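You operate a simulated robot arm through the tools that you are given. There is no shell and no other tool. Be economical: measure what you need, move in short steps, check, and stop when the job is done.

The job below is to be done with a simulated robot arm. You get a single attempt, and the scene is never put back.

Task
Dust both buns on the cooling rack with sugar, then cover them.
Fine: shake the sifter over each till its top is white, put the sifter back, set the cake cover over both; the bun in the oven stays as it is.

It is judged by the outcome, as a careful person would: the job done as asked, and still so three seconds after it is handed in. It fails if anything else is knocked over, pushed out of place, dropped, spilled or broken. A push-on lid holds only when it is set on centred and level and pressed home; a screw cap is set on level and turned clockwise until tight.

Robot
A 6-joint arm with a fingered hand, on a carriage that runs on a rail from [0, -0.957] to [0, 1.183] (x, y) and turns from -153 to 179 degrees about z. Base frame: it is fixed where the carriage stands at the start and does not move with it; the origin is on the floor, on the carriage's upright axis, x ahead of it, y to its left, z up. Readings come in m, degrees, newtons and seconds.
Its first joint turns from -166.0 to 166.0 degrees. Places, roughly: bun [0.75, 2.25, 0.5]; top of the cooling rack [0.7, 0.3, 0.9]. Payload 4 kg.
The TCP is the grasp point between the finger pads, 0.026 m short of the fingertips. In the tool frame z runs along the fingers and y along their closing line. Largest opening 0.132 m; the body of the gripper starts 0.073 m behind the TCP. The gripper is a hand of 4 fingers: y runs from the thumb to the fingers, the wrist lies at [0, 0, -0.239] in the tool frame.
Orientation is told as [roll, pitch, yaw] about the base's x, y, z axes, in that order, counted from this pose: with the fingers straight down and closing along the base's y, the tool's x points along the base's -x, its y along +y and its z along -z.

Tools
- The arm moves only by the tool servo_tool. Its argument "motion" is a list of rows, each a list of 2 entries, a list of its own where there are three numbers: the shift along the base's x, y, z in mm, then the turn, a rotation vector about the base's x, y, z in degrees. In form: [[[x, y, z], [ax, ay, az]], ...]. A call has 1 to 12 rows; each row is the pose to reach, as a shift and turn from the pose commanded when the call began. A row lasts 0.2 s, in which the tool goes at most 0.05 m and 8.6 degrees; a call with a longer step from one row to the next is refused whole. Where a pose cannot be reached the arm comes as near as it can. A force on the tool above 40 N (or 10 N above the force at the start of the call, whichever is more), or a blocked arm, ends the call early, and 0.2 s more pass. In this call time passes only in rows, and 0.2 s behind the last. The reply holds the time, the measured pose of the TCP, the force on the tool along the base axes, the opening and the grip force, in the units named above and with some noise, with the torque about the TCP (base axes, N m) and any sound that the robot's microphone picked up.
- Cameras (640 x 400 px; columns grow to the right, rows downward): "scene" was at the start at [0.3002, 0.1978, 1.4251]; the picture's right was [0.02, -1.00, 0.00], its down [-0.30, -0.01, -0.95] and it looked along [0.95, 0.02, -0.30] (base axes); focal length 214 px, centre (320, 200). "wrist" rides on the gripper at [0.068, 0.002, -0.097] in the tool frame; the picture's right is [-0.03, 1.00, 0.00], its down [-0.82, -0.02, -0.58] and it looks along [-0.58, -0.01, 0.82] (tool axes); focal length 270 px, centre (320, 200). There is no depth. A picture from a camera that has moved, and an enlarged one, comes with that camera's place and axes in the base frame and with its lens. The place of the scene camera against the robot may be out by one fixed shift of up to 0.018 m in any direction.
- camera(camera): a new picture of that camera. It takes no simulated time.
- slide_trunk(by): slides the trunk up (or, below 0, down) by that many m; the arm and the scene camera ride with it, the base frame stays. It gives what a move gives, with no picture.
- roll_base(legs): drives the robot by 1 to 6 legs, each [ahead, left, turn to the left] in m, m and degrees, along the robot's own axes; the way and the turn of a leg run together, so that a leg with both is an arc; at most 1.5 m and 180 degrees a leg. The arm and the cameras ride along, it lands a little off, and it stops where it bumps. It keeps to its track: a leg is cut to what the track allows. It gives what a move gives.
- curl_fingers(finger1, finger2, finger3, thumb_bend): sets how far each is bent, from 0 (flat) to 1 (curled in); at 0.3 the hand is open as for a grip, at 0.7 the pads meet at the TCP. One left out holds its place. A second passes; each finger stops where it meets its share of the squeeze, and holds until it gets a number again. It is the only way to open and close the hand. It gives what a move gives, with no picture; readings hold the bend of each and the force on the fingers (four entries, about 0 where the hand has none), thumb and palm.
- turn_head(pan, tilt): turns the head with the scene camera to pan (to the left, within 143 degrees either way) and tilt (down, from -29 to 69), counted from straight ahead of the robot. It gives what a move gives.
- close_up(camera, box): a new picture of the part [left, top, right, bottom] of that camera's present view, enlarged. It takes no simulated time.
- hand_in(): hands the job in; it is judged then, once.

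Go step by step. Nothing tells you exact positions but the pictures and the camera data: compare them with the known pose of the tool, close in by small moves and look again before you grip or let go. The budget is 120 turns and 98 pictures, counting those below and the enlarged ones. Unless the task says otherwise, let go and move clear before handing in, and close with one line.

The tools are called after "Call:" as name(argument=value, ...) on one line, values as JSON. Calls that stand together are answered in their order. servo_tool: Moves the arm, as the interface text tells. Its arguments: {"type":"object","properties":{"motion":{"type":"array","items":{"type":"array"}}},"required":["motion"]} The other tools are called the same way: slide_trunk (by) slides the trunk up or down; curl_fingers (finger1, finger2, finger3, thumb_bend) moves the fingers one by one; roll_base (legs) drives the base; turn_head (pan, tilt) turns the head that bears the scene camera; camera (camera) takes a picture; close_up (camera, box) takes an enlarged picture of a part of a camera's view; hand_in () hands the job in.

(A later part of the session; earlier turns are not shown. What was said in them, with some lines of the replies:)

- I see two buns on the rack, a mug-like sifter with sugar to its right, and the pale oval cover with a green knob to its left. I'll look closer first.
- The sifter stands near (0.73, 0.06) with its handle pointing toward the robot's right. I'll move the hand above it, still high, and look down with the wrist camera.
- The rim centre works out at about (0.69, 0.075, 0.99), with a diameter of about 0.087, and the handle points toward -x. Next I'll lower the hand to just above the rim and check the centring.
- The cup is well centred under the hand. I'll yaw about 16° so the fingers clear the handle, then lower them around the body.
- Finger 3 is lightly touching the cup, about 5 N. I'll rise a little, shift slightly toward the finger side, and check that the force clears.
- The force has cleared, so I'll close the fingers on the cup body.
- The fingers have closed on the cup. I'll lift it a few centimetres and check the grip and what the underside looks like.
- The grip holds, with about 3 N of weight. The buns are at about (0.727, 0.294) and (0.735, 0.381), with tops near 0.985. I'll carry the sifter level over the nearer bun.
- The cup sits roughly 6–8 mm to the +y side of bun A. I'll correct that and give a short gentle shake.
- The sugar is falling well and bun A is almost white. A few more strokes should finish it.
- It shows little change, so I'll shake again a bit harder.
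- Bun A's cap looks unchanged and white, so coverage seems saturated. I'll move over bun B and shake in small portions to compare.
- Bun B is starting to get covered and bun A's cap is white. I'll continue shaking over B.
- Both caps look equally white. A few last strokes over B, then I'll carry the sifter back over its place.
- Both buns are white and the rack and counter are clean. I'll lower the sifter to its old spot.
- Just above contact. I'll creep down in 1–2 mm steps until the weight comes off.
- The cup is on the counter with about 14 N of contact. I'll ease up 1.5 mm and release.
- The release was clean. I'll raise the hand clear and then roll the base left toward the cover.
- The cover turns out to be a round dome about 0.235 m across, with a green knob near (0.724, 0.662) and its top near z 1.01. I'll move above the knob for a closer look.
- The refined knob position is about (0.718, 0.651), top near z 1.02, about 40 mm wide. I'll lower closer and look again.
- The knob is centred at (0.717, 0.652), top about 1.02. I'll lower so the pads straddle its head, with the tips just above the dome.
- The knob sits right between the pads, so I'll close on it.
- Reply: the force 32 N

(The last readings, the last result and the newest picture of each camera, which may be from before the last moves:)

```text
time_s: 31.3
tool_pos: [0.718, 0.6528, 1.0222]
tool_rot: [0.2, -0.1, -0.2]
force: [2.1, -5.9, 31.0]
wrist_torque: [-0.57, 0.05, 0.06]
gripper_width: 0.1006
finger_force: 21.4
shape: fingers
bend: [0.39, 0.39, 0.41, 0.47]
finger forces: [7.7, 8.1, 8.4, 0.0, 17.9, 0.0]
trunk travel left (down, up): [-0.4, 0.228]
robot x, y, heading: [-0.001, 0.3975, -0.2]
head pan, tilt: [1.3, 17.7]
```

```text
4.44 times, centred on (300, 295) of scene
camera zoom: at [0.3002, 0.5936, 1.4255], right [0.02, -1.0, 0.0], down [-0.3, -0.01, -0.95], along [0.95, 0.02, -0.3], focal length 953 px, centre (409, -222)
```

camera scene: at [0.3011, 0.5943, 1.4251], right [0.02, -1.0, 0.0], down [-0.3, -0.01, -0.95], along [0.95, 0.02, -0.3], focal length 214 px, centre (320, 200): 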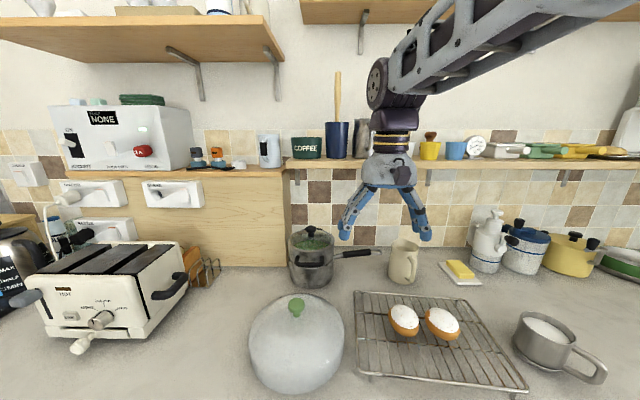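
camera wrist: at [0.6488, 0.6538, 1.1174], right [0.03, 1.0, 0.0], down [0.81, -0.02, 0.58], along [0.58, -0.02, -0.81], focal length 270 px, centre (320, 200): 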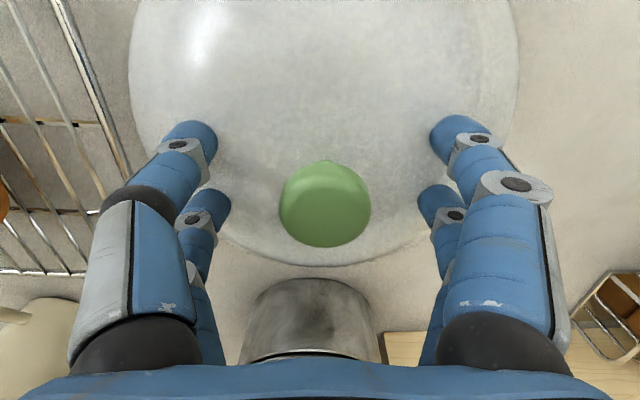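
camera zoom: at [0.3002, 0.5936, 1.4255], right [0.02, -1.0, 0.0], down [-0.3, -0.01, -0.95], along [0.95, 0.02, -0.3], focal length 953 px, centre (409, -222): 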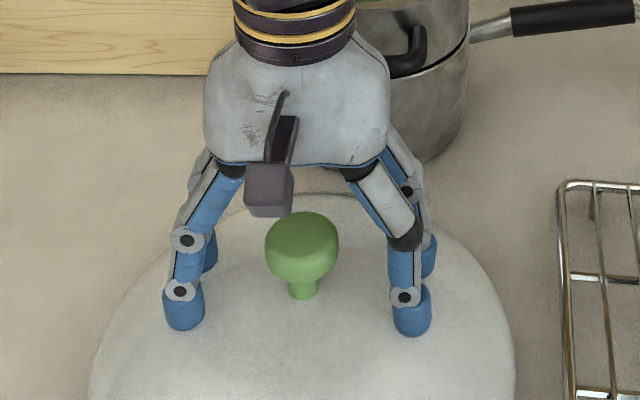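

The fingertips sweep lower mid-closing and touched the dome. I'll back off, half close the hand above the knob, then lower it over the knob.

Call:
curl_fingers(finger1=0.3, finger2=0.3, finger3=0.3, thumb_bend=0.3)

Call:
servo_tool(motion=[[[0, 0, 20], [0, 0, 0]], [[0, 0, 36], [0, 0, 0]]])

Call:
curl_fingers(finger1=0.5, finger2=0.5, finger3=0.5, thumb_bend=0.5)

Call:
camera(camera="wrist")

Call:
close_up(camera="scene", box=[250, 250, 350, 340])

```text
time_s: 32.3
tool_pos: [0.718, 0.6517, 1.0191]
tool_rot: [0.0, 0.1, -0.3]
force: [-0.7, 0.6, -0.4]
wrist_torque: [0.0, -0.02, 0.01]
gripper_width: 0.1324
finger_force: 0.1
shape: fingers
bend: [0.3, 0.3, 0.3, 0.3]
finger forces: [0.1, 0.0, 0.0, 0.0, 0.0, 0.0]
trunk travel left (down, up): [-0.4, 0.228]
robot x, y, heading: [-0.0034, 0.3976, -0.4]
head pan, tilt: [1.3, 17.7]
```

```text
time_s: 32.9
tool_pos: [0.7168, 0.652, 1.0544]
tool_rot: [0.0, 0.1, -0.2]
force: [0.9, 0.7, -0.3]
wrist_torque: [0.02, -0.02, -0.01]
gripper_width: 0.1327
finger_force: 0.1
shape: fingers
bend: [0.3, 0.3, 0.3, 0.3]
finger forces: [0.0, 0.0, 0.0, 0.1, 0.0, 0.1]
trunk travel left (down, up): [-0.4, 0.228]
robot x, y, heading: [0.0032, 0.3997, -0.1]
head pan, tilt: [1.3, 17.7]
```

```text
time_s: 33.9
tool_pos: [0.7176, 0.652, 1.055]
tool_rot: [-0.1, 0.0, -0.2]
force: [0.0, 0.3, -0.2]
wrist_torque: [-0.01, 0.01, 0.02]
gripper_width: 0.0663
finger_force: 0.0
shape: fingers
bend: [0.5, 0.5, 0.5, 0.5]
finger forces: [0.0, 0.1, 0.0, 0.1, 0.1, 0.0]
trunk travel left (down, up): [-0.4, 0.228]
robot x, y, heading: [-0.0002, 0.3941, -0.1]
head pan, tilt: [1.3, 17.7]
```

```text
59 pictures are left
camera wrist: at [0.6492, 0.6542, 1.1519], right [0.03, 1.0, 0.0], down [0.82, -0.02, 0.58], along [0.58, -0.02, -0.82], focal length 270 px, centre (320, 200)
```

wrist: 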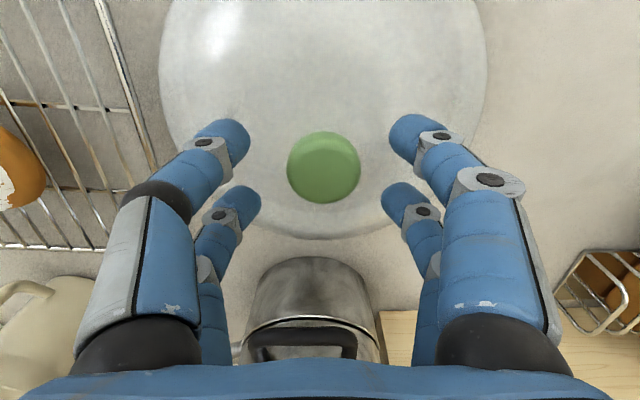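

```text
4.44 times, centred on (300, 295) of scene
camera zoom: at [0.3011, 0.5943, 1.4251], right [0.02, -1.0, 0.0], down [-0.3, -0.01, -0.95], along [0.95, 0.02, -0.3], focal length 953 px, centre (409, -222)
```

zoom: 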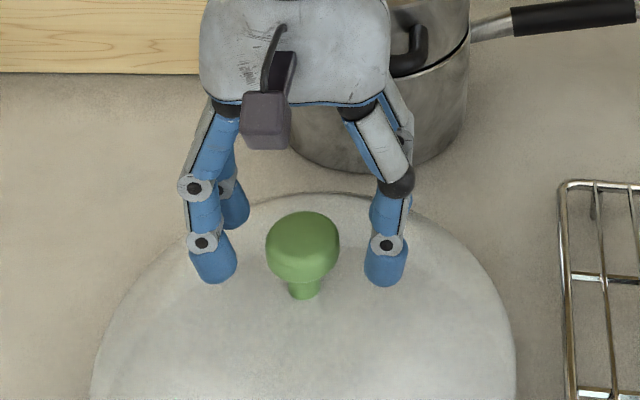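

The half-closed hand fits around the knob. I'll lower 31 mm while watching the force.

Call:
servo_tool(motion=[[[0, 0, -12], [0, 0, 0]], [[0, 0, -24], [0, 0, 0]], [[0, 0, -31], [0, 0, 0]]])

Call:
close_up(camera="scene", box=[250, 250, 350, 340])

Call:
camera(camera="wrist")

```text
time_s: 34.7
tool_pos: [0.7174, 0.6526, 1.0273]
tool_rot: [0.2, -0.3, -0.2]
force: [-3.2, 0.4, 30.1]
wrist_torque: [-0.37, 0.21, 0.02]
gripper_width: 0.0666
finger_force: 15.3
shape: fingers
bend: [0.51, 0.5, 0.5, 0.5]
finger forces: [7.8, 3.7, 8.2, 0.1, 10.8, 0.0]
trunk travel left (down, up): [-0.4, 0.228]
robot x, y, heading: [0.0004, 0.3987, -0.2]
head pan, tilt: [1.3, 17.7]
```

```text
4.44 times, centred on (300, 295) of scene
camera zoom: at [0.2999, 0.594, 1.4258], right [0.02, -1.0, 0.0], down [-0.3, -0.01, -0.95], along [0.95, 0.02, -0.3], focal length 953 px, centre (409, -222)
```

zoom: 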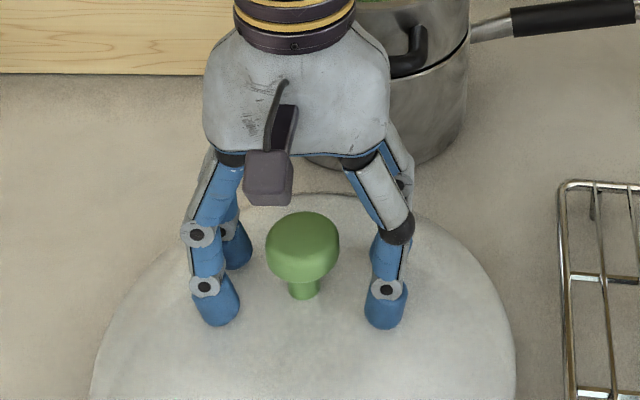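

```text
56 pictures are left
camera wrist: at [0.6484, 0.6542, 1.1238], right [0.03, 1.0, 0.0], down [0.81, -0.03, 0.58], along [0.58, -0.01, -0.81], focal length 270 px, centre (320, 200)
```

wrist: 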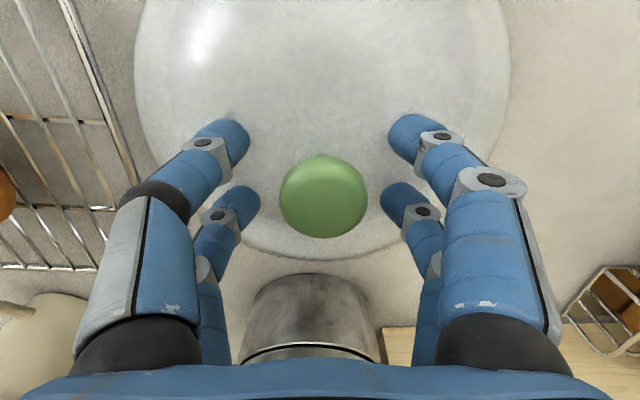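

Touching the dome at TCP 1.027. I'll rise about 5 mm above that and close on the knob from there.

Call:
servo_tool(motion=[[[0, 0, 7], [0, 0, 0]]])

Call:
curl_fingers(finger1=0.66, finger2=0.66, finger3=0.66, thumb_bend=0.66)

Call:
close_up(camera="scene", box=[250, 250, 350, 340])

Call:
camera(camera="wrist")

```text
time_s: 35.1
tool_pos: [0.716, 0.6525, 1.0308]
tool_rot: [-0.1, 0.2, -0.1]
force: [0.7, -0.6, 0.2]
wrist_torque: [0.01, -0.01, 0.01]
gripper_width: 0.0663
finger_force: 0.1
shape: fingers
bend: [0.5, 0.5, 0.5, 0.5]
finger forces: [0.0, 0.0, 0.1, 0.0, 0.1, 0.1]
trunk travel left (down, up): [-0.4, 0.228]
robot x, y, heading: [-0.0016, 0.3985, -0.1]
head pan, tilt: [1.3, 17.7]
```

```text
time_s: 36.1
tool_pos: [0.7177, 0.6524, 1.0308]
tool_rot: [-0.1, 0.0, -0.3]
force: [-0.4, -1.6, 0.3]
wrist_torque: [-0.03, 0.03, -0.04]
gripper_width: 0.015
finger_force: 2.0
shape: fingers
bend: [0.65, 0.64, 0.64, 0.66]
finger forces: [0.3, 1.3, 1.1, 0.0, 0.6, 0.0]
trunk travel left (down, up): [-0.4, 0.228]
robot x, y, heading: [-0.0006, 0.4018, -0.4]
head pan, tilt: [1.3, 17.7]
```

```text
4.44 times, centred on (300, 295) of scene
camera zoom: at [0.3012, 0.5943, 1.4251], right [0.02, -1.0, 0.0], down [-0.3, -0.01, -0.95], along [0.95, 0.02, -0.3], focal length 953 px, centre (409, -222)
```

zoom: 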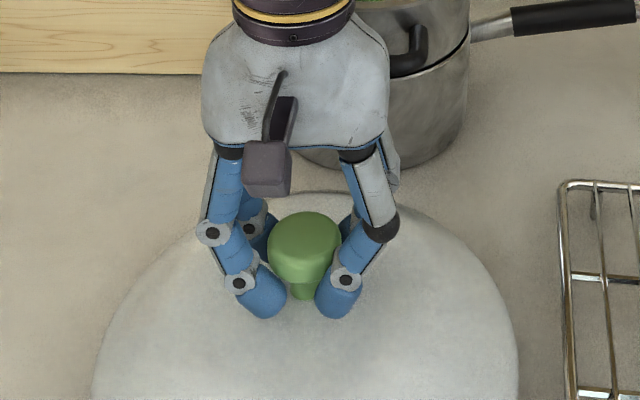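

```text
54 pictures are left
camera wrist: at [0.6488, 0.6547, 1.1278], right [0.03, 1.0, 0.0], down [0.82, -0.02, 0.58], along [0.58, -0.02, -0.82], focal length 270 px, centre (320, 200)
```

wrist: 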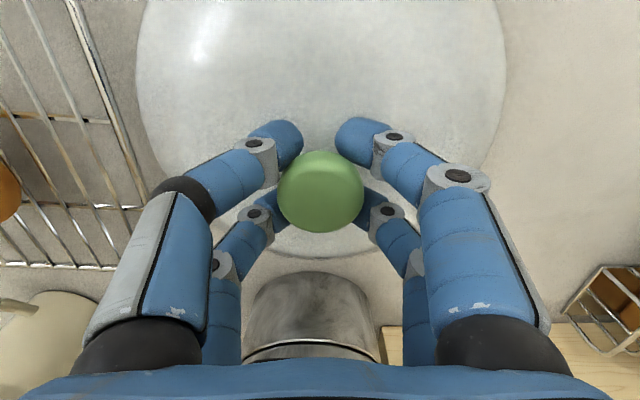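

The fingers hook under the knob head on all sides. I'll tighten.

Call:
curl_fingers(finger1=0.8, finger2=0.8, finger3=0.8, thumb_bend=0.8)

Call:
servo_tool(motion=[[[0, 0, 4], [0, 0, 0]], [[0, 0, 10], [0, 0, 0]], [[0, 0, 18], [0, 0, 0]]])

Call:
close_up(camera="scene", box=[220, 230, 380, 400])

Call:
camera(camera="wrist")

```text
time_s: 37.1
tool_pos: [0.7176, 0.6527, 1.0309]
tool_rot: [0.0, 0.0, -0.2]
force: [-0.2, 0.0, -2.0]
wrist_torque: [0.04, 0.04, 0.04]
gripper_width: 0.0
finger_force: 8.1
shape: fingers
bend: [0.74, 0.77, 0.78, 0.76]
finger forces: [0.0, 10.1, 6.5, 0.0, 0.1, 0.1]
trunk travel left (down, up): [-0.4, 0.228]
robot x, y, heading: [0.006, 0.3996, -0.4]
head pan, tilt: [1.3, 17.7]
```

```text
time_s: 37.9
tool_pos: [0.7169, 0.6527, 1.0504]
tool_rot: [0.0, 0.0, -0.2]
force: [-0.9, 0.8, -2.8]
wrist_torque: [0.04, 0.02, 0.0]
gripper_width: 0.0002
finger_force: 5.7
shape: fingers
bend: [0.74, 0.77, 0.78, 0.76]
finger forces: [0.0, 11.8, 0.0, 0.0, 0.0, 0.0]
trunk travel left (down, up): [-0.4, 0.228]
robot x, y, heading: [0.004, 0.3958, -0.4]
head pan, tilt: [1.3, 17.7]
```

```text
2.35 times, centred on (300, 315) of scene
camera zoom: at [0.3012, 0.5944, 1.4251], right [0.02, -1.0, 0.0], down [-0.3, -0.01, -0.95], along [0.95, 0.02, -0.3], focal length 505 px, centre (367, -71)
```

zoom: 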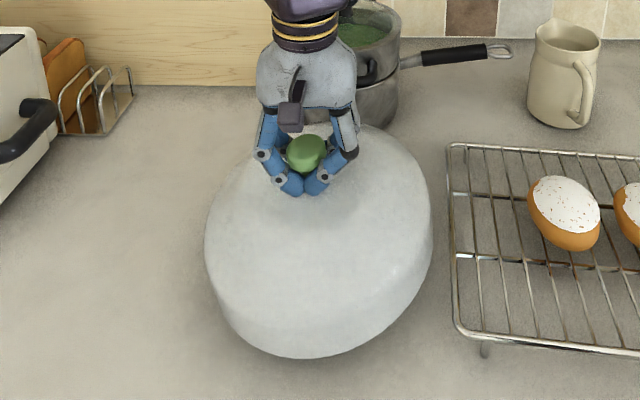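

```text
52 pictures are left
camera wrist: at [0.6491, 0.6547, 1.146], right [0.03, 1.0, 0.0], down [0.82, -0.02, 0.58], along [0.58, -0.02, -0.82], focal length 270 px, centre (320, 200)
```

wrist: 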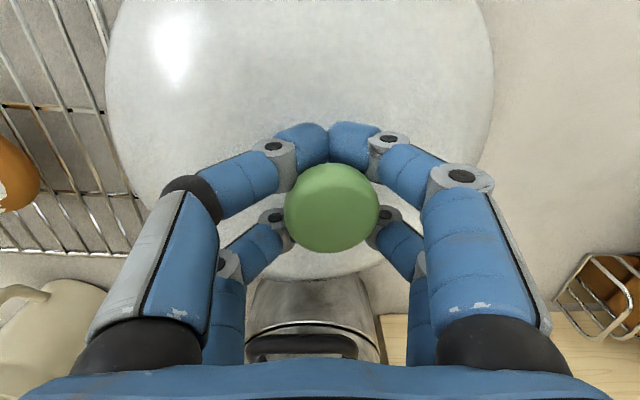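

The cover came up loose and tilted, carried by only one finger. I'll set it back down gently and re-grip with an even squeeze on the knob head.

Call:
servo_tool(motion=[[[0, 0, -8], [0, 0, 0]], [[0, 0, -14], [0, 0, 0]], [[0, 0, -18], [0, 0, 0]]])

Call:
curl_fingers(finger1=0.5, finger2=0.5, finger3=0.5, thumb_bend=0.5)

Call:
servo_tool(motion=[[[0, 0, 4], [0, 0, 0]]])

Call:
camera(camera="wrist")

Call:
close_up(camera="scene", box=[220, 230, 380, 400])

```text
time_s: 38.7
tool_pos: [0.7179, 0.6522, 1.0323]
tool_rot: [0.0, -0.1, -0.2]
force: [0.0, -0.4, 0.1]
wrist_torque: [0.06, 0.06, 0.0]
gripper_width: 0.0
finger_force: 9.0
shape: fingers
bend: [0.74, 0.77, 0.78, 0.76]
finger forces: [0.1, 11.2, 7.2, 0.1, 0.0, 0.0]
trunk travel left (down, up): [-0.4, 0.228]
robot x, y, heading: [0.0021, 0.4, -0.3]
head pan, tilt: [1.3, 17.7]
```

```text
time_s: 39.7
tool_pos: [0.7172, 0.6524, 1.0317]
tool_rot: [0.0, 0.0, -0.2]
force: [-0.6, -0.4, -0.4]
wrist_torque: [0.02, -0.01, 0.02]
gripper_width: 0.0653
finger_force: 0.1
shape: fingers
bend: [0.5, 0.5, 0.5, 0.5]
finger forces: [0.0, 0.1, 0.0, 0.0, 0.1, 0.1]
trunk travel left (down, up): [-0.4, 0.228]
robot x, y, heading: [-0.0041, 0.3986, 0.1]
head pan, tilt: [1.3, 17.7]
```

```text
time_s: 40.1
tool_pos: [0.7166, 0.6529, 1.0337]
tool_rot: [-0.1, 0.0, -0.2]
force: [0.0, -0.3, 1.1]
wrist_torque: [0.01, -0.04, -0.01]
gripper_width: 0.0655
finger_force: 0.1
shape: fingers
bend: [0.5, 0.5, 0.5, 0.5]
finger forces: [0.0, 0.0, 0.0, 0.0, 0.0, 0.0]
trunk travel left (down, up): [-0.4, 0.228]
robot x, y, heading: [-0.0001, 0.3959, 0.0]
head pan, tilt: [1.3, 17.7]
```

```text
51 pictures are left
camera wrist: at [0.6492, 0.6545, 1.1319], right [0.03, 1.0, 0.0], down [0.82, -0.02, 0.58], along [0.58, -0.02, -0.82], focal length 270 px, centre (320, 200)
```

wrist: 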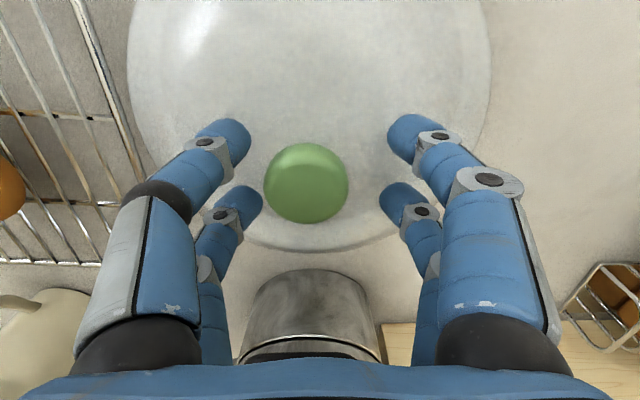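

```text
2.35 times, centred on (300, 315) of scene
camera zoom: at [0.3011, 0.5943, 1.4251], right [0.02, -1.0, 0.0], down [-0.3, -0.01, -0.95], along [0.95, 0.02, -0.3], focal length 505 px, centre (367, -71)
```

zoom: 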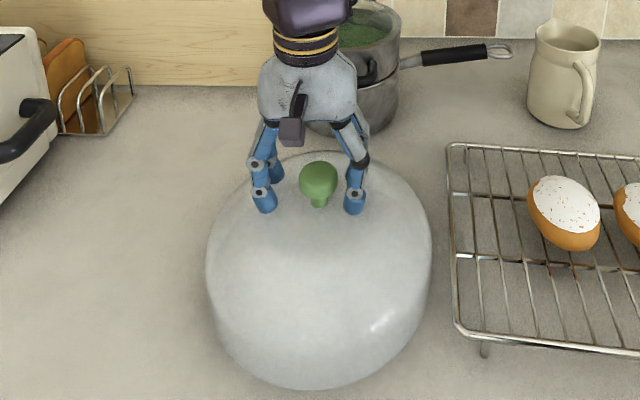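

The cover shifted about 7 mm toward -y. I'll re-centre on the knob and close evenly, with the fingertips on the side of its head.

Call:
servo_tool(motion=[[[-1, -7, 0], [0, 0, 0]]])

Call:
curl_fingers(finger1=0.6, finger2=0.6, finger3=0.6, thumb_bend=0.6)

Call:
close_up(camera="wrist", box=[180, 90, 460, 270])

Call:
close_up(camera="scene", box=[250, 250, 350, 340])

```text
time_s: 40.5
tool_pos: [0.7169, 0.6464, 1.0357]
tool_rot: [0.1, 0.1, -0.1]
force: [-0.2, 0.1, -0.3]
wrist_torque: [-0.01, 0.0, 0.02]
gripper_width: 0.0651
finger_force: 0.0
shape: fingers
bend: [0.5, 0.5, 0.5, 0.5]
finger forces: [0.0, 0.0, 0.0, 0.1, 0.1, 0.0]
trunk travel left (down, up): [-0.4, 0.228]
robot x, y, heading: [0.0038, 0.3985, -0.4]
head pan, tilt: [1.3, 17.7]
```

```text
time_s: 41.5
tool_pos: [0.717, 0.6453, 1.0343]
tool_rot: [0.1, 0.0, -0.2]
force: [-0.6, -0.6, 0.3]
wrist_torque: [0.04, 0.0, 0.0]
gripper_width: 0.0331
finger_force: 0.1
shape: fingers
bend: [0.6, 0.6, 0.6, 0.6]
finger forces: [0.1, 0.0, 0.1, 0.0, 0.0, 0.0]
trunk travel left (down, up): [-0.4, 0.228]
robot x, y, heading: [-0.0008, 0.3961, -0.2]
head pan, tilt: [1.3, 17.7]
```

```text
2.22 times, centred on (320, 180) of wrist
camera zoom: at [0.6484, 0.6474, 1.1318], right [0.03, 1.0, 0.0], down [0.82, -0.02, 0.58], along [0.58, -0.02, -0.82], focal length 601 px, centre (320, 244)
```

zoom: 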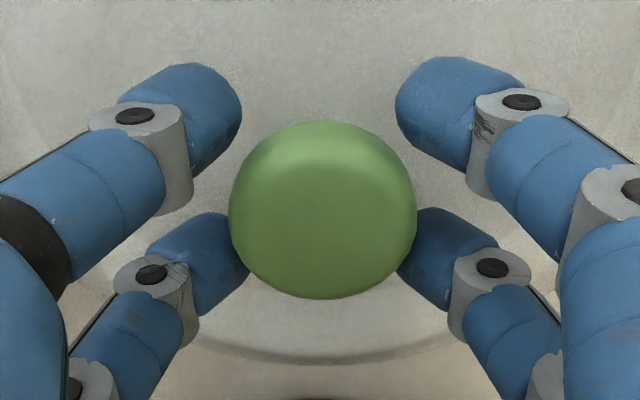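

```text
4.44 times, centred on (300, 295) of scene
camera zoom: at [0.3011, 0.5943, 1.4251], right [0.02, -1.0, 0.0], down [-0.3, -0.01, -0.95], along [0.95, 0.02, -0.3], focal length 953 px, centre (409, -222)
```

zoom: 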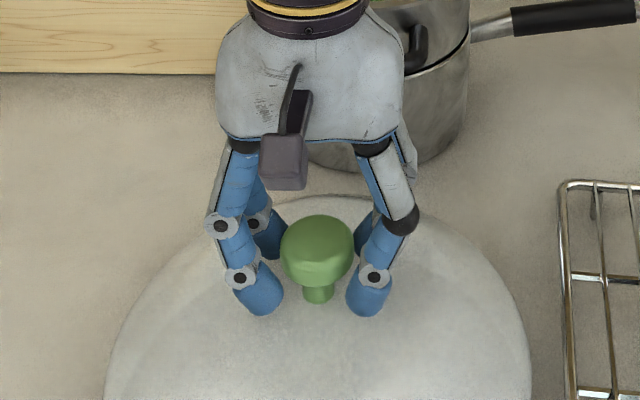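

Call:
curl_fingers(finger1=0.68, finger2=0.68, finger3=0.68, thumb_bend=0.68)

Call:
close_up(camera="scene", box=[250, 250, 350, 340])

```text
time_s: 42.5
tool_pos: [0.7158, 0.6457, 1.0347]
tool_rot: [0.0, 0.0, -0.2]
force: [0.4, 0.5, 0.5]
wrist_torque: [0.02, 0.03, 0.01]
gripper_width: 0.0187
finger_force: 6.2
shape: fingers
bend: [0.64, 0.63, 0.64, 0.66]
finger forces: [2.9, 3.1, 2.8, 0.1, 3.0, 0.0]
trunk travel left (down, up): [-0.4, 0.228]
robot x, y, heading: [-0.0012, 0.3995, 0.2]
head pan, tilt: [1.3, 17.7]
```

```text
4.44 times, centred on (300, 295) of scene
camera zoom: at [0.3012, 0.5943, 1.4251], right [0.02, -1.0, 0.0], down [-0.3, -0.01, -0.95], along [0.95, 0.02, -0.3], focal length 953 px, centre (409, -222)
```

zoom: 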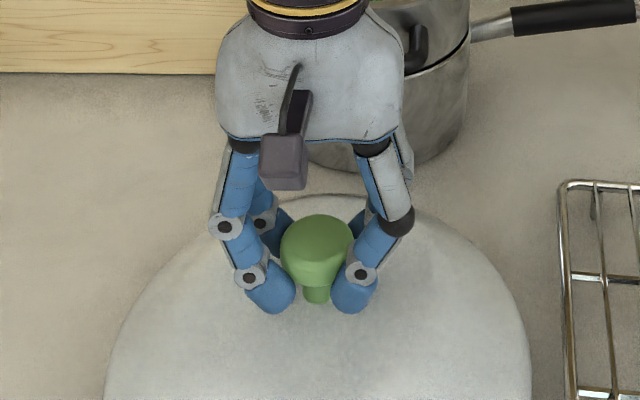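

All four fingers press evenly, about 3 N each. I'll add a bit more squeeze and do a small test lift.

Call:
curl_fingers(finger1=0.71, finger2=0.71, finger3=0.71, thumb_bend=0.71)

Call:
servo_tool(motion=[[[0, 0, 3], [0, 0, 0]], [[0, 0, 8], [0, 0, 0]], [[0, 0, 14], [0, 0, 0]]])

Call:
close_up(camera="scene", box=[220, 230, 380, 400])

Call:
camera(camera="wrist")

```text
time_s: 43.5
tool_pos: [0.7172, 0.6464, 1.0359]
tool_rot: [-0.1, 0.0, -0.2]
force: [-0.6, 0.4, 0.3]
wrist_torque: [-0.01, -0.01, 0.02]
gripper_width: 0.0171
finger_force: 11.1
shape: fingers
bend: [0.65, 0.65, 0.66, 0.68]
finger forces: [5.9, 5.9, 5.3, 0.0, 6.0, 0.0]
trunk travel left (down, up): [-0.4, 0.228]
robot x, y, heading: [-0.0006, 0.3982, -0.2]
head pan, tilt: [1.3, 17.7]
```

```text
time_s: 44.3
tool_pos: [0.7164, 0.6448, 1.0498]
tool_rot: [0.0, 0.0, -0.3]
force: [-0.7, 0.1, -1.5]
wrist_torque: [0.0, -0.01, -0.01]
gripper_width: 0.0169
finger_force: 11.0
shape: fingers
bend: [0.65, 0.65, 0.66, 0.68]
finger forces: [5.9, 5.8, 5.4, 0.0, 5.9, 0.0]
trunk travel left (down, up): [-0.4, 0.228]
robot x, y, heading: [0.0007, 0.3971, -0.3]
head pan, tilt: [1.3, 17.7]
```

```text
2.35 times, centred on (300, 315) of scene
camera zoom: at [0.3012, 0.5944, 1.4251], right [0.02, -1.0, 0.0], down [-0.3, -0.01, -0.95], along [0.95, 0.02, -0.3], focal length 505 px, centre (367, -71)
```

zoom: 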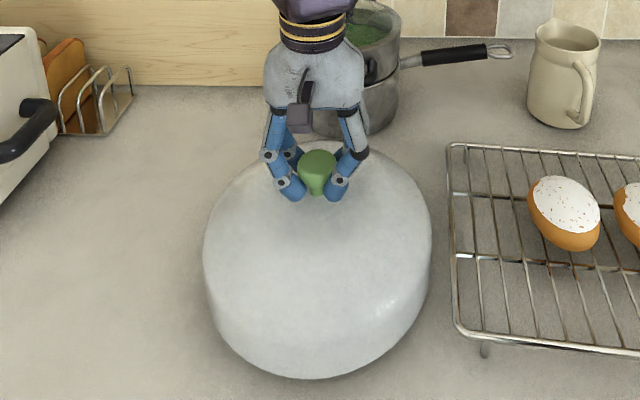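

```text
45 pictures are left
camera wrist: at [0.6481, 0.6477, 1.1459], right [0.03, 1.0, 0.0], down [0.82, -0.02, 0.58], along [0.58, -0.02, -0.82], focal length 270 px, centre (320, 200)
```

wrist: 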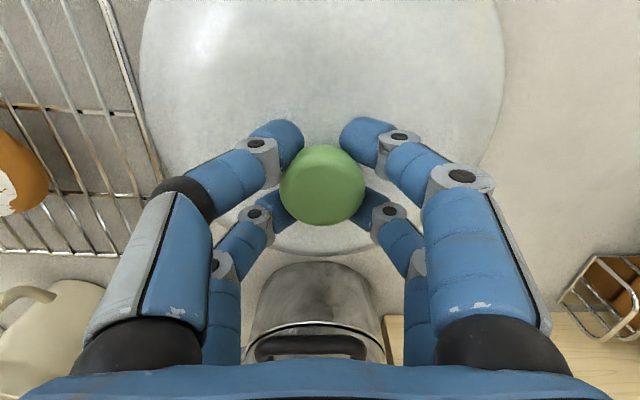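

The cover lifts level and firmly. I'll raise it well clear of the buns.

Call:
servo_tool(motion=[[[0, 0, 15], [0, 0, 0]], [[0, 0, 40], [0, 0, 0]], [[0, 0, 65], [0, 0, 0]], [[0, 0, 90], [0, 0, 0]], [[0, 0, 115], [0, 0, 0]], [[0, 0, 140], [0, 0, 0]], [[0, 0, 150], [0, 0, 0]]])

Call:
servo_tool(motion=[[[1, -10, 0], [0, 0, 0]], [[2, -35, 0], [0, 0, 0]], [[4, -65, 0], [0, 0, 0]], [[6, -95, 0], [0, 0, 0]], [[8, -125, 0], [0, 0, 0]], [[10, -155, 0], [0, 0, 0]], [[12, -185, 0], [0, 0, 0]], [[13, -215, 0], [0, 0, 0]], [[14, -245, 0], [0, 0, 0]], [[15, -275, 0], [0, 0, 0]], [[16, -298, 0], [0, 0, 0]], [[16, -308, 0], [0, 0, 0]]])

Call:
camera(camera="scene")

Call:
camera(camera="wrist")

```text
time_s: 45.9
tool_pos: [0.7172, 0.6464, 1.1997]
tool_rot: [0.0, 0.0, -0.3]
force: [0.2, 0.4, -2.2]
wrist_torque: [-0.04, -0.02, -0.02]
gripper_width: 0.0167
finger_force: 12.0
shape: fingers
bend: [0.65, 0.65, 0.66, 0.68]
finger forces: [6.0, 5.9, 5.4, 0.0, 5.8, 0.1]
trunk travel left (down, up): [-0.4, 0.228]
robot x, y, heading: [-0.0021, 0.3991, -0.3]
head pan, tilt: [1.3, 17.7]
```

```text
time_s: 48.5
tool_pos: [0.7325, 0.3367, 1.1995]
tool_rot: [0.0, 0.0, -0.2]
force: [-0.4, 0.5, -2.5]
wrist_torque: [0.02, 0.04, 0.01]
gripper_width: 0.0164
finger_force: 11.5
shape: fingers
bend: [0.66, 0.65, 0.66, 0.68]
finger forces: [5.9, 5.7, 5.6, 0.1, 5.9, 0.0]
trunk travel left (down, up): [-0.4, 0.228]
robot x, y, heading: [0.003, 0.3942, -0.2]
head pan, tilt: [1.3, 17.7]
```

```text
44 pictures are left
camera scene: at [0.3011, 0.5944, 1.4251], right [0.02, -1.0, 0.0], down [-0.3, -0.01, -0.95], along [0.95, 0.02, -0.3], focal length 214 px, centre (320, 200)
```

scene: 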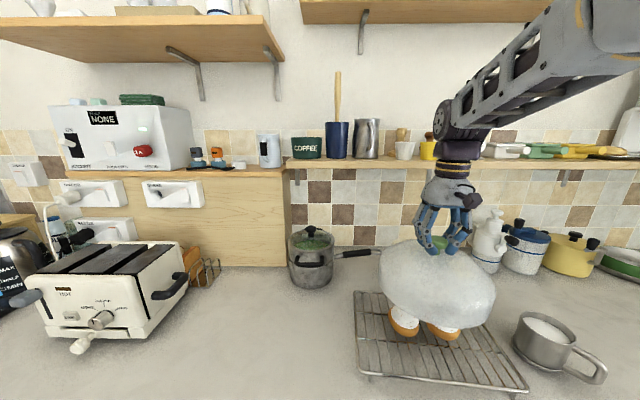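

```text
43 pictures are left
camera wrist: at [0.6641, 0.3397, 1.2965], right [0.03, 1.0, 0.0], down [0.82, -0.02, 0.58], along [0.58, -0.02, -0.82], focal length 270 px, centre (320, 200)
```

wrist: 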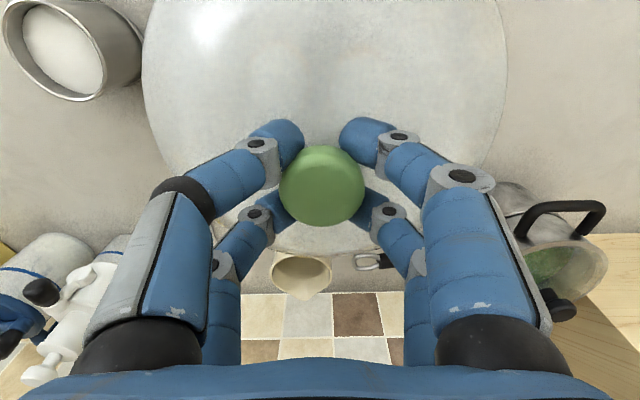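

Call:
close_up(camera="scene", box=[340, 220, 540, 400])

```text
2.22 times, centred on (440, 310) of scene
camera zoom: at [0.3011, 0.5944, 1.4251], right [0.02, -1.0, 0.0], down [-0.3, -0.01, -0.95], along [0.95, 0.02, -0.3], focal length 477 px, centre (53, -44)
```

zoom: 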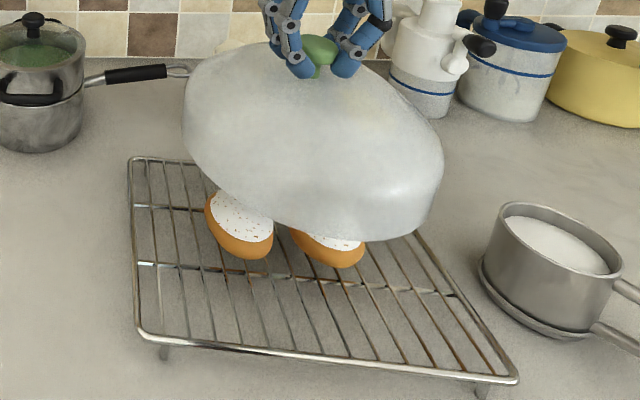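

The cover is level and centred over both buns. I'll lower toward the rack and stop short.

Call:
servo_tool(motion=[[[0, 0, -15], [0, 0, 0]], [[0, 0, -40], [0, 0, 0]], [[0, 0, -65], [0, 0, 0]], [[0, 0, -85], [0, 0, 0]], [[0, 0, -100], [0, 0, 0]], [[0, 0, -110], [0, 0, 0]]])

Call:
close_up(camera="scene", box=[340, 220, 540, 400])

```text
time_s: 49.9
tool_pos: [0.7322, 0.3371, 1.0901]
tool_rot: [0.0, -0.1, -0.2]
force: [-0.1, -0.9, -1.5]
wrist_torque: [-0.01, 0.0, 0.02]
gripper_width: 0.016
finger_force: 11.7
shape: fingers
bend: [0.66, 0.66, 0.66, 0.68]
finger forces: [5.9, 5.4, 5.7, 0.0, 5.9, 0.1]
trunk travel left (down, up): [-0.4, 0.228]
robot x, y, heading: [0.0006, 0.398, -0.5]
head pan, tilt: [1.3, 17.7]
```

```text
2.22 times, centred on (440, 310) of scene
camera zoom: at [0.3011, 0.5943, 1.4251], right [0.02, -1.0, 0.0], down [-0.3, -0.01, -0.95], along [0.95, 0.02, -0.3], focal length 477 px, centre (53, -44)
```

zoom: 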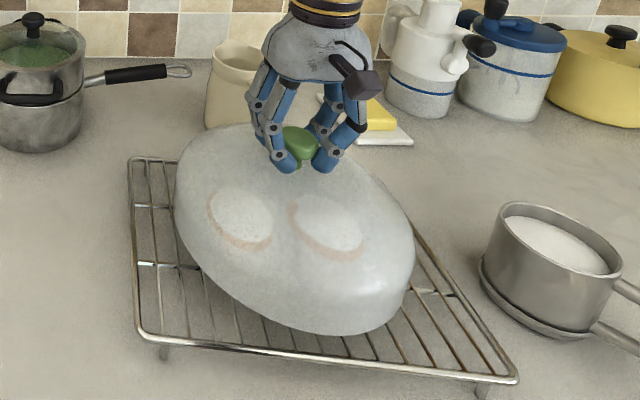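

The buns show through the cover, well inside its rim. I'll creep down until it touches.

Call:
servo_tool(motion=[[[0, 0, -4], [0, 0, 0]], [[0, 0, -8], [0, 0, 0]], [[0, 0, -11], [0, 0, 0]], [[0, 0, -14], [0, 0, 0]]])

```text
time_s: 50.9
tool_pos: [0.7314, 0.337, 1.0751]
tool_rot: [-0.1, 0.1, -0.2]
force: [-0.2, 0.3, -2.1]
wrist_torque: [0.03, -0.02, -0.01]
gripper_width: 0.0164
finger_force: 11.6
shape: fingers
bend: [0.66, 0.66, 0.66, 0.68]
finger forces: [5.9, 5.6, 5.7, 0.1, 5.9, 0.0]
trunk travel left (down, up): [-0.4, 0.228]
robot x, y, heading: [-0.0011, 0.3997, -0.3]
head pan, tilt: [1.3, 17.7]
```

Call:
servo_tool(motion=[[[0, 0, -2], [0, 0, 0]], [[0, 0, -4], [0, 0, 0]], [[0, 0, -6], [0, 0, 0]]])

Call:
close_up(camera="scene", box=[340, 220, 540, 400])

```text
time_s: 51.7
tool_pos: [0.7325, 0.3371, 1.0696]
tool_rot: [-0.1, 0.0, -0.3]
force: [0.1, -0.6, -1.6]
wrist_torque: [-0.03, -0.01, -0.02]
gripper_width: 0.0164
finger_force: 11.7
shape: fingers
bend: [0.66, 0.66, 0.66, 0.68]
finger forces: [5.9, 5.6, 5.7, 0.0, 5.8, 0.0]
trunk travel left (down, up): [-0.4, 0.228]
robot x, y, heading: [0.0009, 0.3941, -0.4]
head pan, tilt: [1.3, 17.7]
```

```text
2.22 times, centred on (440, 310) of scene
camera zoom: at [0.3011, 0.5943, 1.4251], right [0.02, -1.0, 0.0], down [-0.3, -0.01, -0.95], along [0.95, 0.02, -0.3], focal length 477 px, centre (53, -44)
```

zoom: 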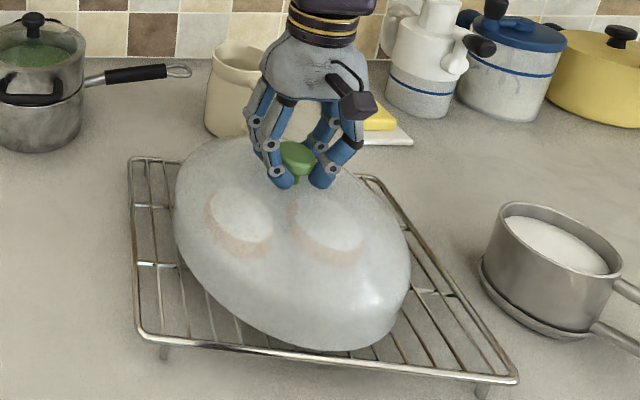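

Call:
servo_tool(motion=[[[0, 0, -2], [0, 0, 0]], [[0, 0, -4], [0, 0, 0]], [[0, 0, -5], [0, 0, 0]]])

```text
time_s: 52.5
tool_pos: [0.7316, 0.337, 1.0651]
tool_rot: [0.0, 0.0, -0.2]
force: [0.0, 0.0, -2.8]
wrist_torque: [0.01, 0.02, 0.0]
gripper_width: 0.0161
finger_force: 11.9
shape: fingers
bend: [0.66, 0.66, 0.66, 0.68]
finger forces: [6.0, 6.0, 5.5, 0.1, 5.8, 0.0]
trunk travel left (down, up): [-0.4, 0.228]
robot x, y, heading: [0.0001, 0.3952, -0.4]
head pan, tilt: [1.3, 17.7]
```

Call:
servo_tool(motion=[[[0, 0, -2], [0, 0, 0]], [[0, 0, -4], [0, 0, 0]]])

```text
time_s: 53.1
tool_pos: [0.7328, 0.3367, 1.0605]
tool_rot: [0.0, 0.0, -0.2]
force: [-0.5, -0.7, 1.0]
wrist_torque: [-0.05, 0.05, 0.0]
gripper_width: 0.0133
finger_force: 9.1
shape: fingers
bend: [0.67, 0.67, 0.67, 0.69]
finger forces: [4.3, 5.0, 4.0, 0.0, 5.6, 0.1]
trunk travel left (down, up): [-0.4, 0.228]
robot x, y, heading: [-0.0006, 0.3941, -0.1]
head pan, tilt: [1.3, 17.7]
```

The weight is off, so contact is made at TCP about 1.061. Checking before release.

Call:
close_up(camera="scene", box=[340, 220, 540, 400])

Call:
camera(camera="wrist")

```text
2.22 times, centred on (440, 310) of scene
camera zoom: at [0.301, 0.5943, 1.4251], right [0.02, -1.0, 0.0], down [-0.3, -0.01, -0.95], along [0.95, 0.02, -0.3], focal length 477 px, centre (53, -44)
```

zoom: 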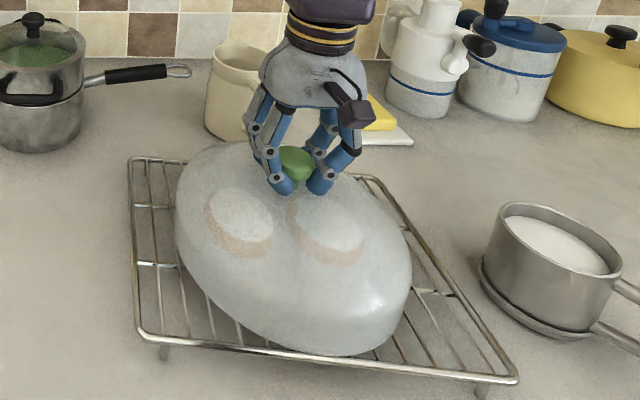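

```text
38 pictures are left
camera wrist: at [0.6641, 0.3394, 1.1574], right [0.03, 1.0, 0.0], down [0.82, -0.02, 0.58], along [0.58, -0.02, -0.82], focal length 270 px, centre (320, 200)
```

wrist: 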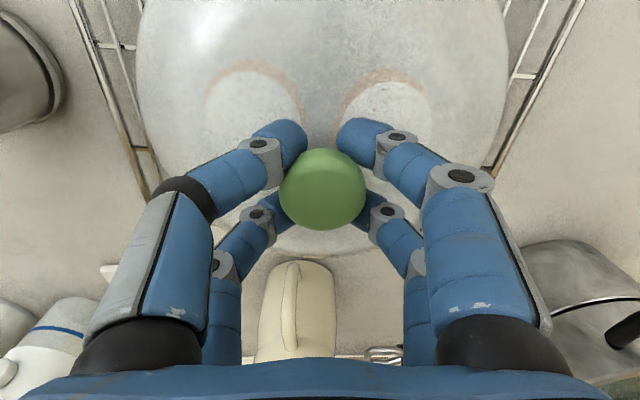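

The cover sits level on the rack. I'll open gently and withdraw straight up.

Call:
curl_fingers(finger1=0.52, finger2=0.52, finger3=0.52, thumb_bend=0.52)

Call:
close_up(camera="wrist", box=[180, 90, 460, 270])

```text
time_s: 54.1
tool_pos: [0.733, 0.3385, 1.0611]
tool_rot: [0.0, 0.0, -0.3]
force: [0.7, 0.5, -0.7]
wrist_torque: [0.01, 0.0, -0.01]
gripper_width: 0.0584
finger_force: 0.1
shape: fingers
bend: [0.52, 0.52, 0.52, 0.52]
finger forces: [0.0, 0.1, 0.0, 0.0, 0.0, 0.0]
trunk travel left (down, up): [-0.4, 0.228]
robot x, y, heading: [-0.0026, 0.3977, -0.4]
head pan, tilt: [1.3, 17.7]
```

```text
2.22 times, centred on (320, 180) of wrist
camera zoom: at [0.6642, 0.3394, 1.1574], right [0.03, 1.0, 0.0], down [0.82, -0.02, 0.58], along [0.58, -0.02, -0.82], focal length 601 px, centre (320, 244)
```

zoom: 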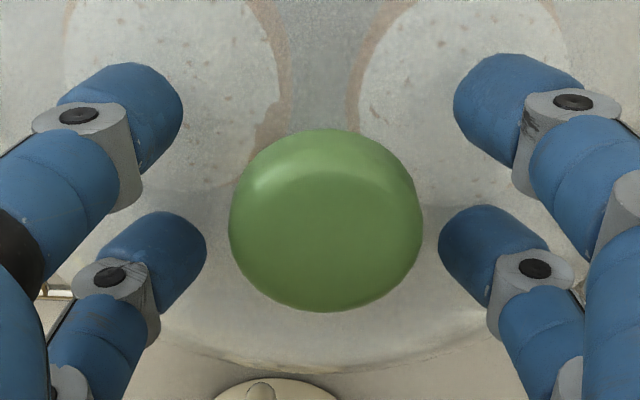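

The fingers are clear of the knob on all sides, so I'll lift away.

Call:
servo_tool(motion=[[[0, 0, 8], [0, 0, 0]], [[0, 0, 25], [0, 0, 0]], [[0, 0, 60], [0, 0, 0]], [[0, 0, 100], [0, 0, 0]], [[0, 0, 145], [0, 0, 0]], [[0, 0, 190], [0, 0, 0]], [[0, 0, 230], [0, 0, 0]], [[-20, 40, 260], [0, 0, 0]], [[-40, 80, 280], [0, 0, 0]], [[-60, 120, 290], [0, 0, 0]]])

Call:
camera(camera="scene")

Call:
close_up(camera="scene", box=[340, 220, 540, 400])

Call:
camera(camera="wrist")

```text
refused: row 8 steps farther than a row can; nothing moved
```

```text
36 pictures are left
camera scene: at [0.3011, 0.5943, 1.4251], right [0.02, -1.0, 0.0], down [-0.3, -0.01, -0.95], along [0.95, 0.02, -0.3], focal length 214 px, centre (320, 200)
```

scene: 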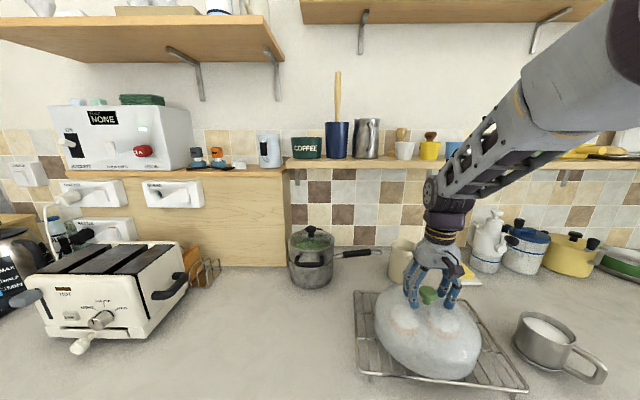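

```text
2.22 times, centred on (440, 310) of scene
camera zoom: at [0.3011, 0.5943, 1.4251], right [0.02, -1.0, 0.0], down [-0.3, -0.01, -0.95], along [0.95, 0.02, -0.3], focal length 477 px, centre (53, -44)
```

zoom: 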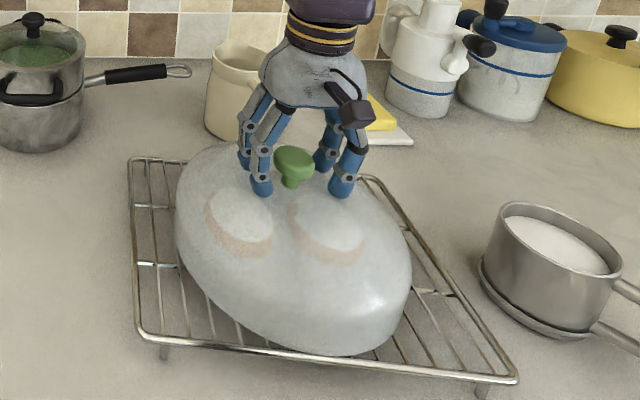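

```text
34 pictures are left
camera wrist: at [0.6642, 0.3394, 1.1574], right [0.03, 1.0, 0.0], down [0.82, -0.02, 0.58], along [0.58, -0.02, -0.82], focal length 270 px, centre (320, 200)
```

wrist: 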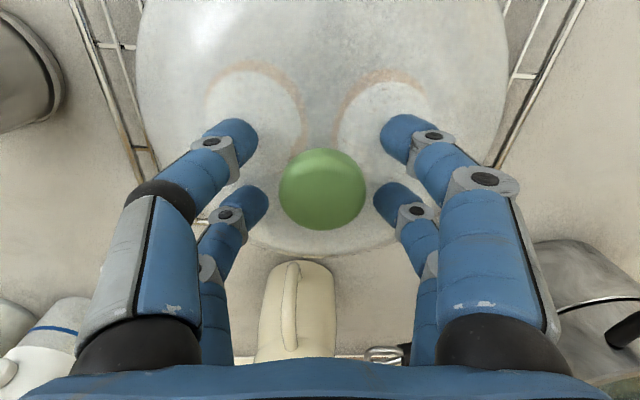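

That call was refused because one step was too long. I'll retry with a straight lift.

Call:
servo_tool(motion=[[[0, 0, 8], [0, 0, 0]], [[0, 0, 25], [0, 0, 0]], [[0, 0, 60], [0, 0, 0]], [[0, 0, 100], [0, 0, 0]], [[0, 0, 140], [0, 0, 0]], [[0, 0, 180], [0, 0, 0]], [[0, 0, 220], [0, 0, 0]]])

Call:
camera(camera="scene")

Call:
close_up(camera="scene", box=[340, 220, 540, 400])

Call:
camera(camera="wrist")

```text
time_s: 55.7
tool_pos: [0.7328, 0.3364, 1.2798]
tool_rot: [0.0, -0.1, -0.2]
force: [0.4, 0.0, 0.2]
wrist_torque: [0.01, -0.04, 0.01]
gripper_width: 0.0588
finger_force: 0.0
shape: fingers
bend: [0.52, 0.52, 0.52, 0.52]
finger forces: [0.1, 0.1, 0.0, 0.0, 0.0, 0.0]
trunk travel left (down, up): [-0.4, 0.228]
robot x, y, heading: [-0.0005, 0.3987, -0.4]
head pan, tilt: [1.3, 17.7]
```

```text
33 pictures are left
camera scene: at [0.3012, 0.5943, 1.4251], right [0.02, -1.0, 0.0], down [-0.3, -0.01, -0.95], along [0.95, 0.02, -0.3], focal length 214 px, centre (320, 200)
```

scene: 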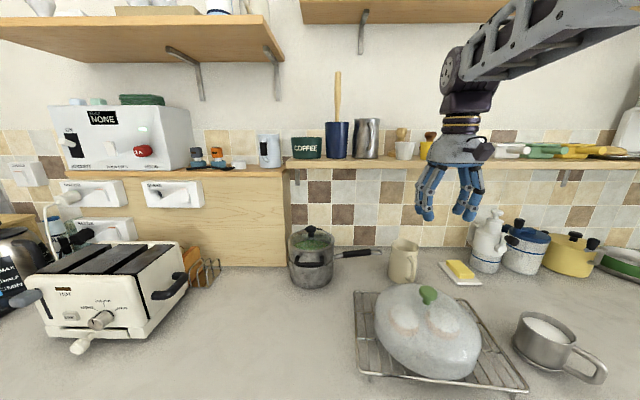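

```text
2.22 times, centred on (440, 310) of scene
camera zoom: at [0.3012, 0.5943, 1.4251], right [0.02, -1.0, 0.0], down [-0.3, -0.01, -0.95], along [0.95, 0.02, -0.3], focal length 477 px, centre (53, -44)
```

zoom: 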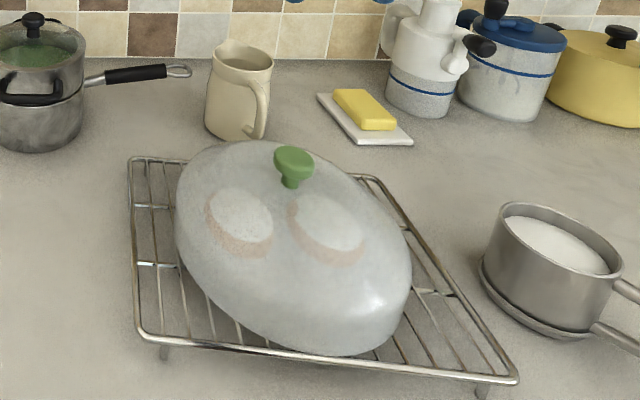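

```text
31 pictures are left
camera wrist: at [0.6645, 0.3396, 1.3769], right [0.03, 1.0, 0.0], down [0.82, -0.02, 0.58], along [0.58, -0.02, -0.82], focal length 270 px, centre (320, 200)
```

wrist: 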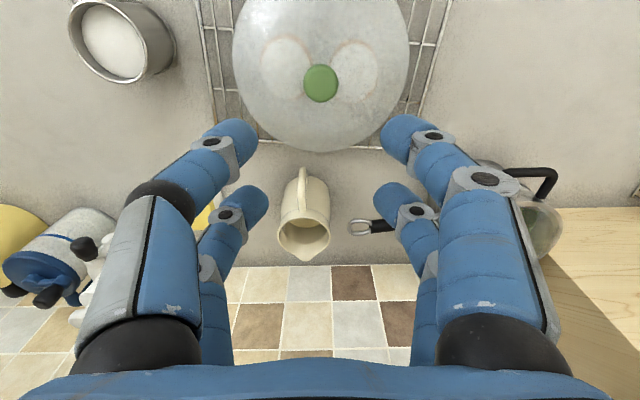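

The cover sits level over both white-topped buns, the sifter is back on its spot, and the hand is clear. Handing in.

Call:
hand_in()

```text
The job is handed in.
```

Both buns are dusted white on top and under the cover on the rack, and the sifter is back where it stood. I didn't touch the bun in the oven.
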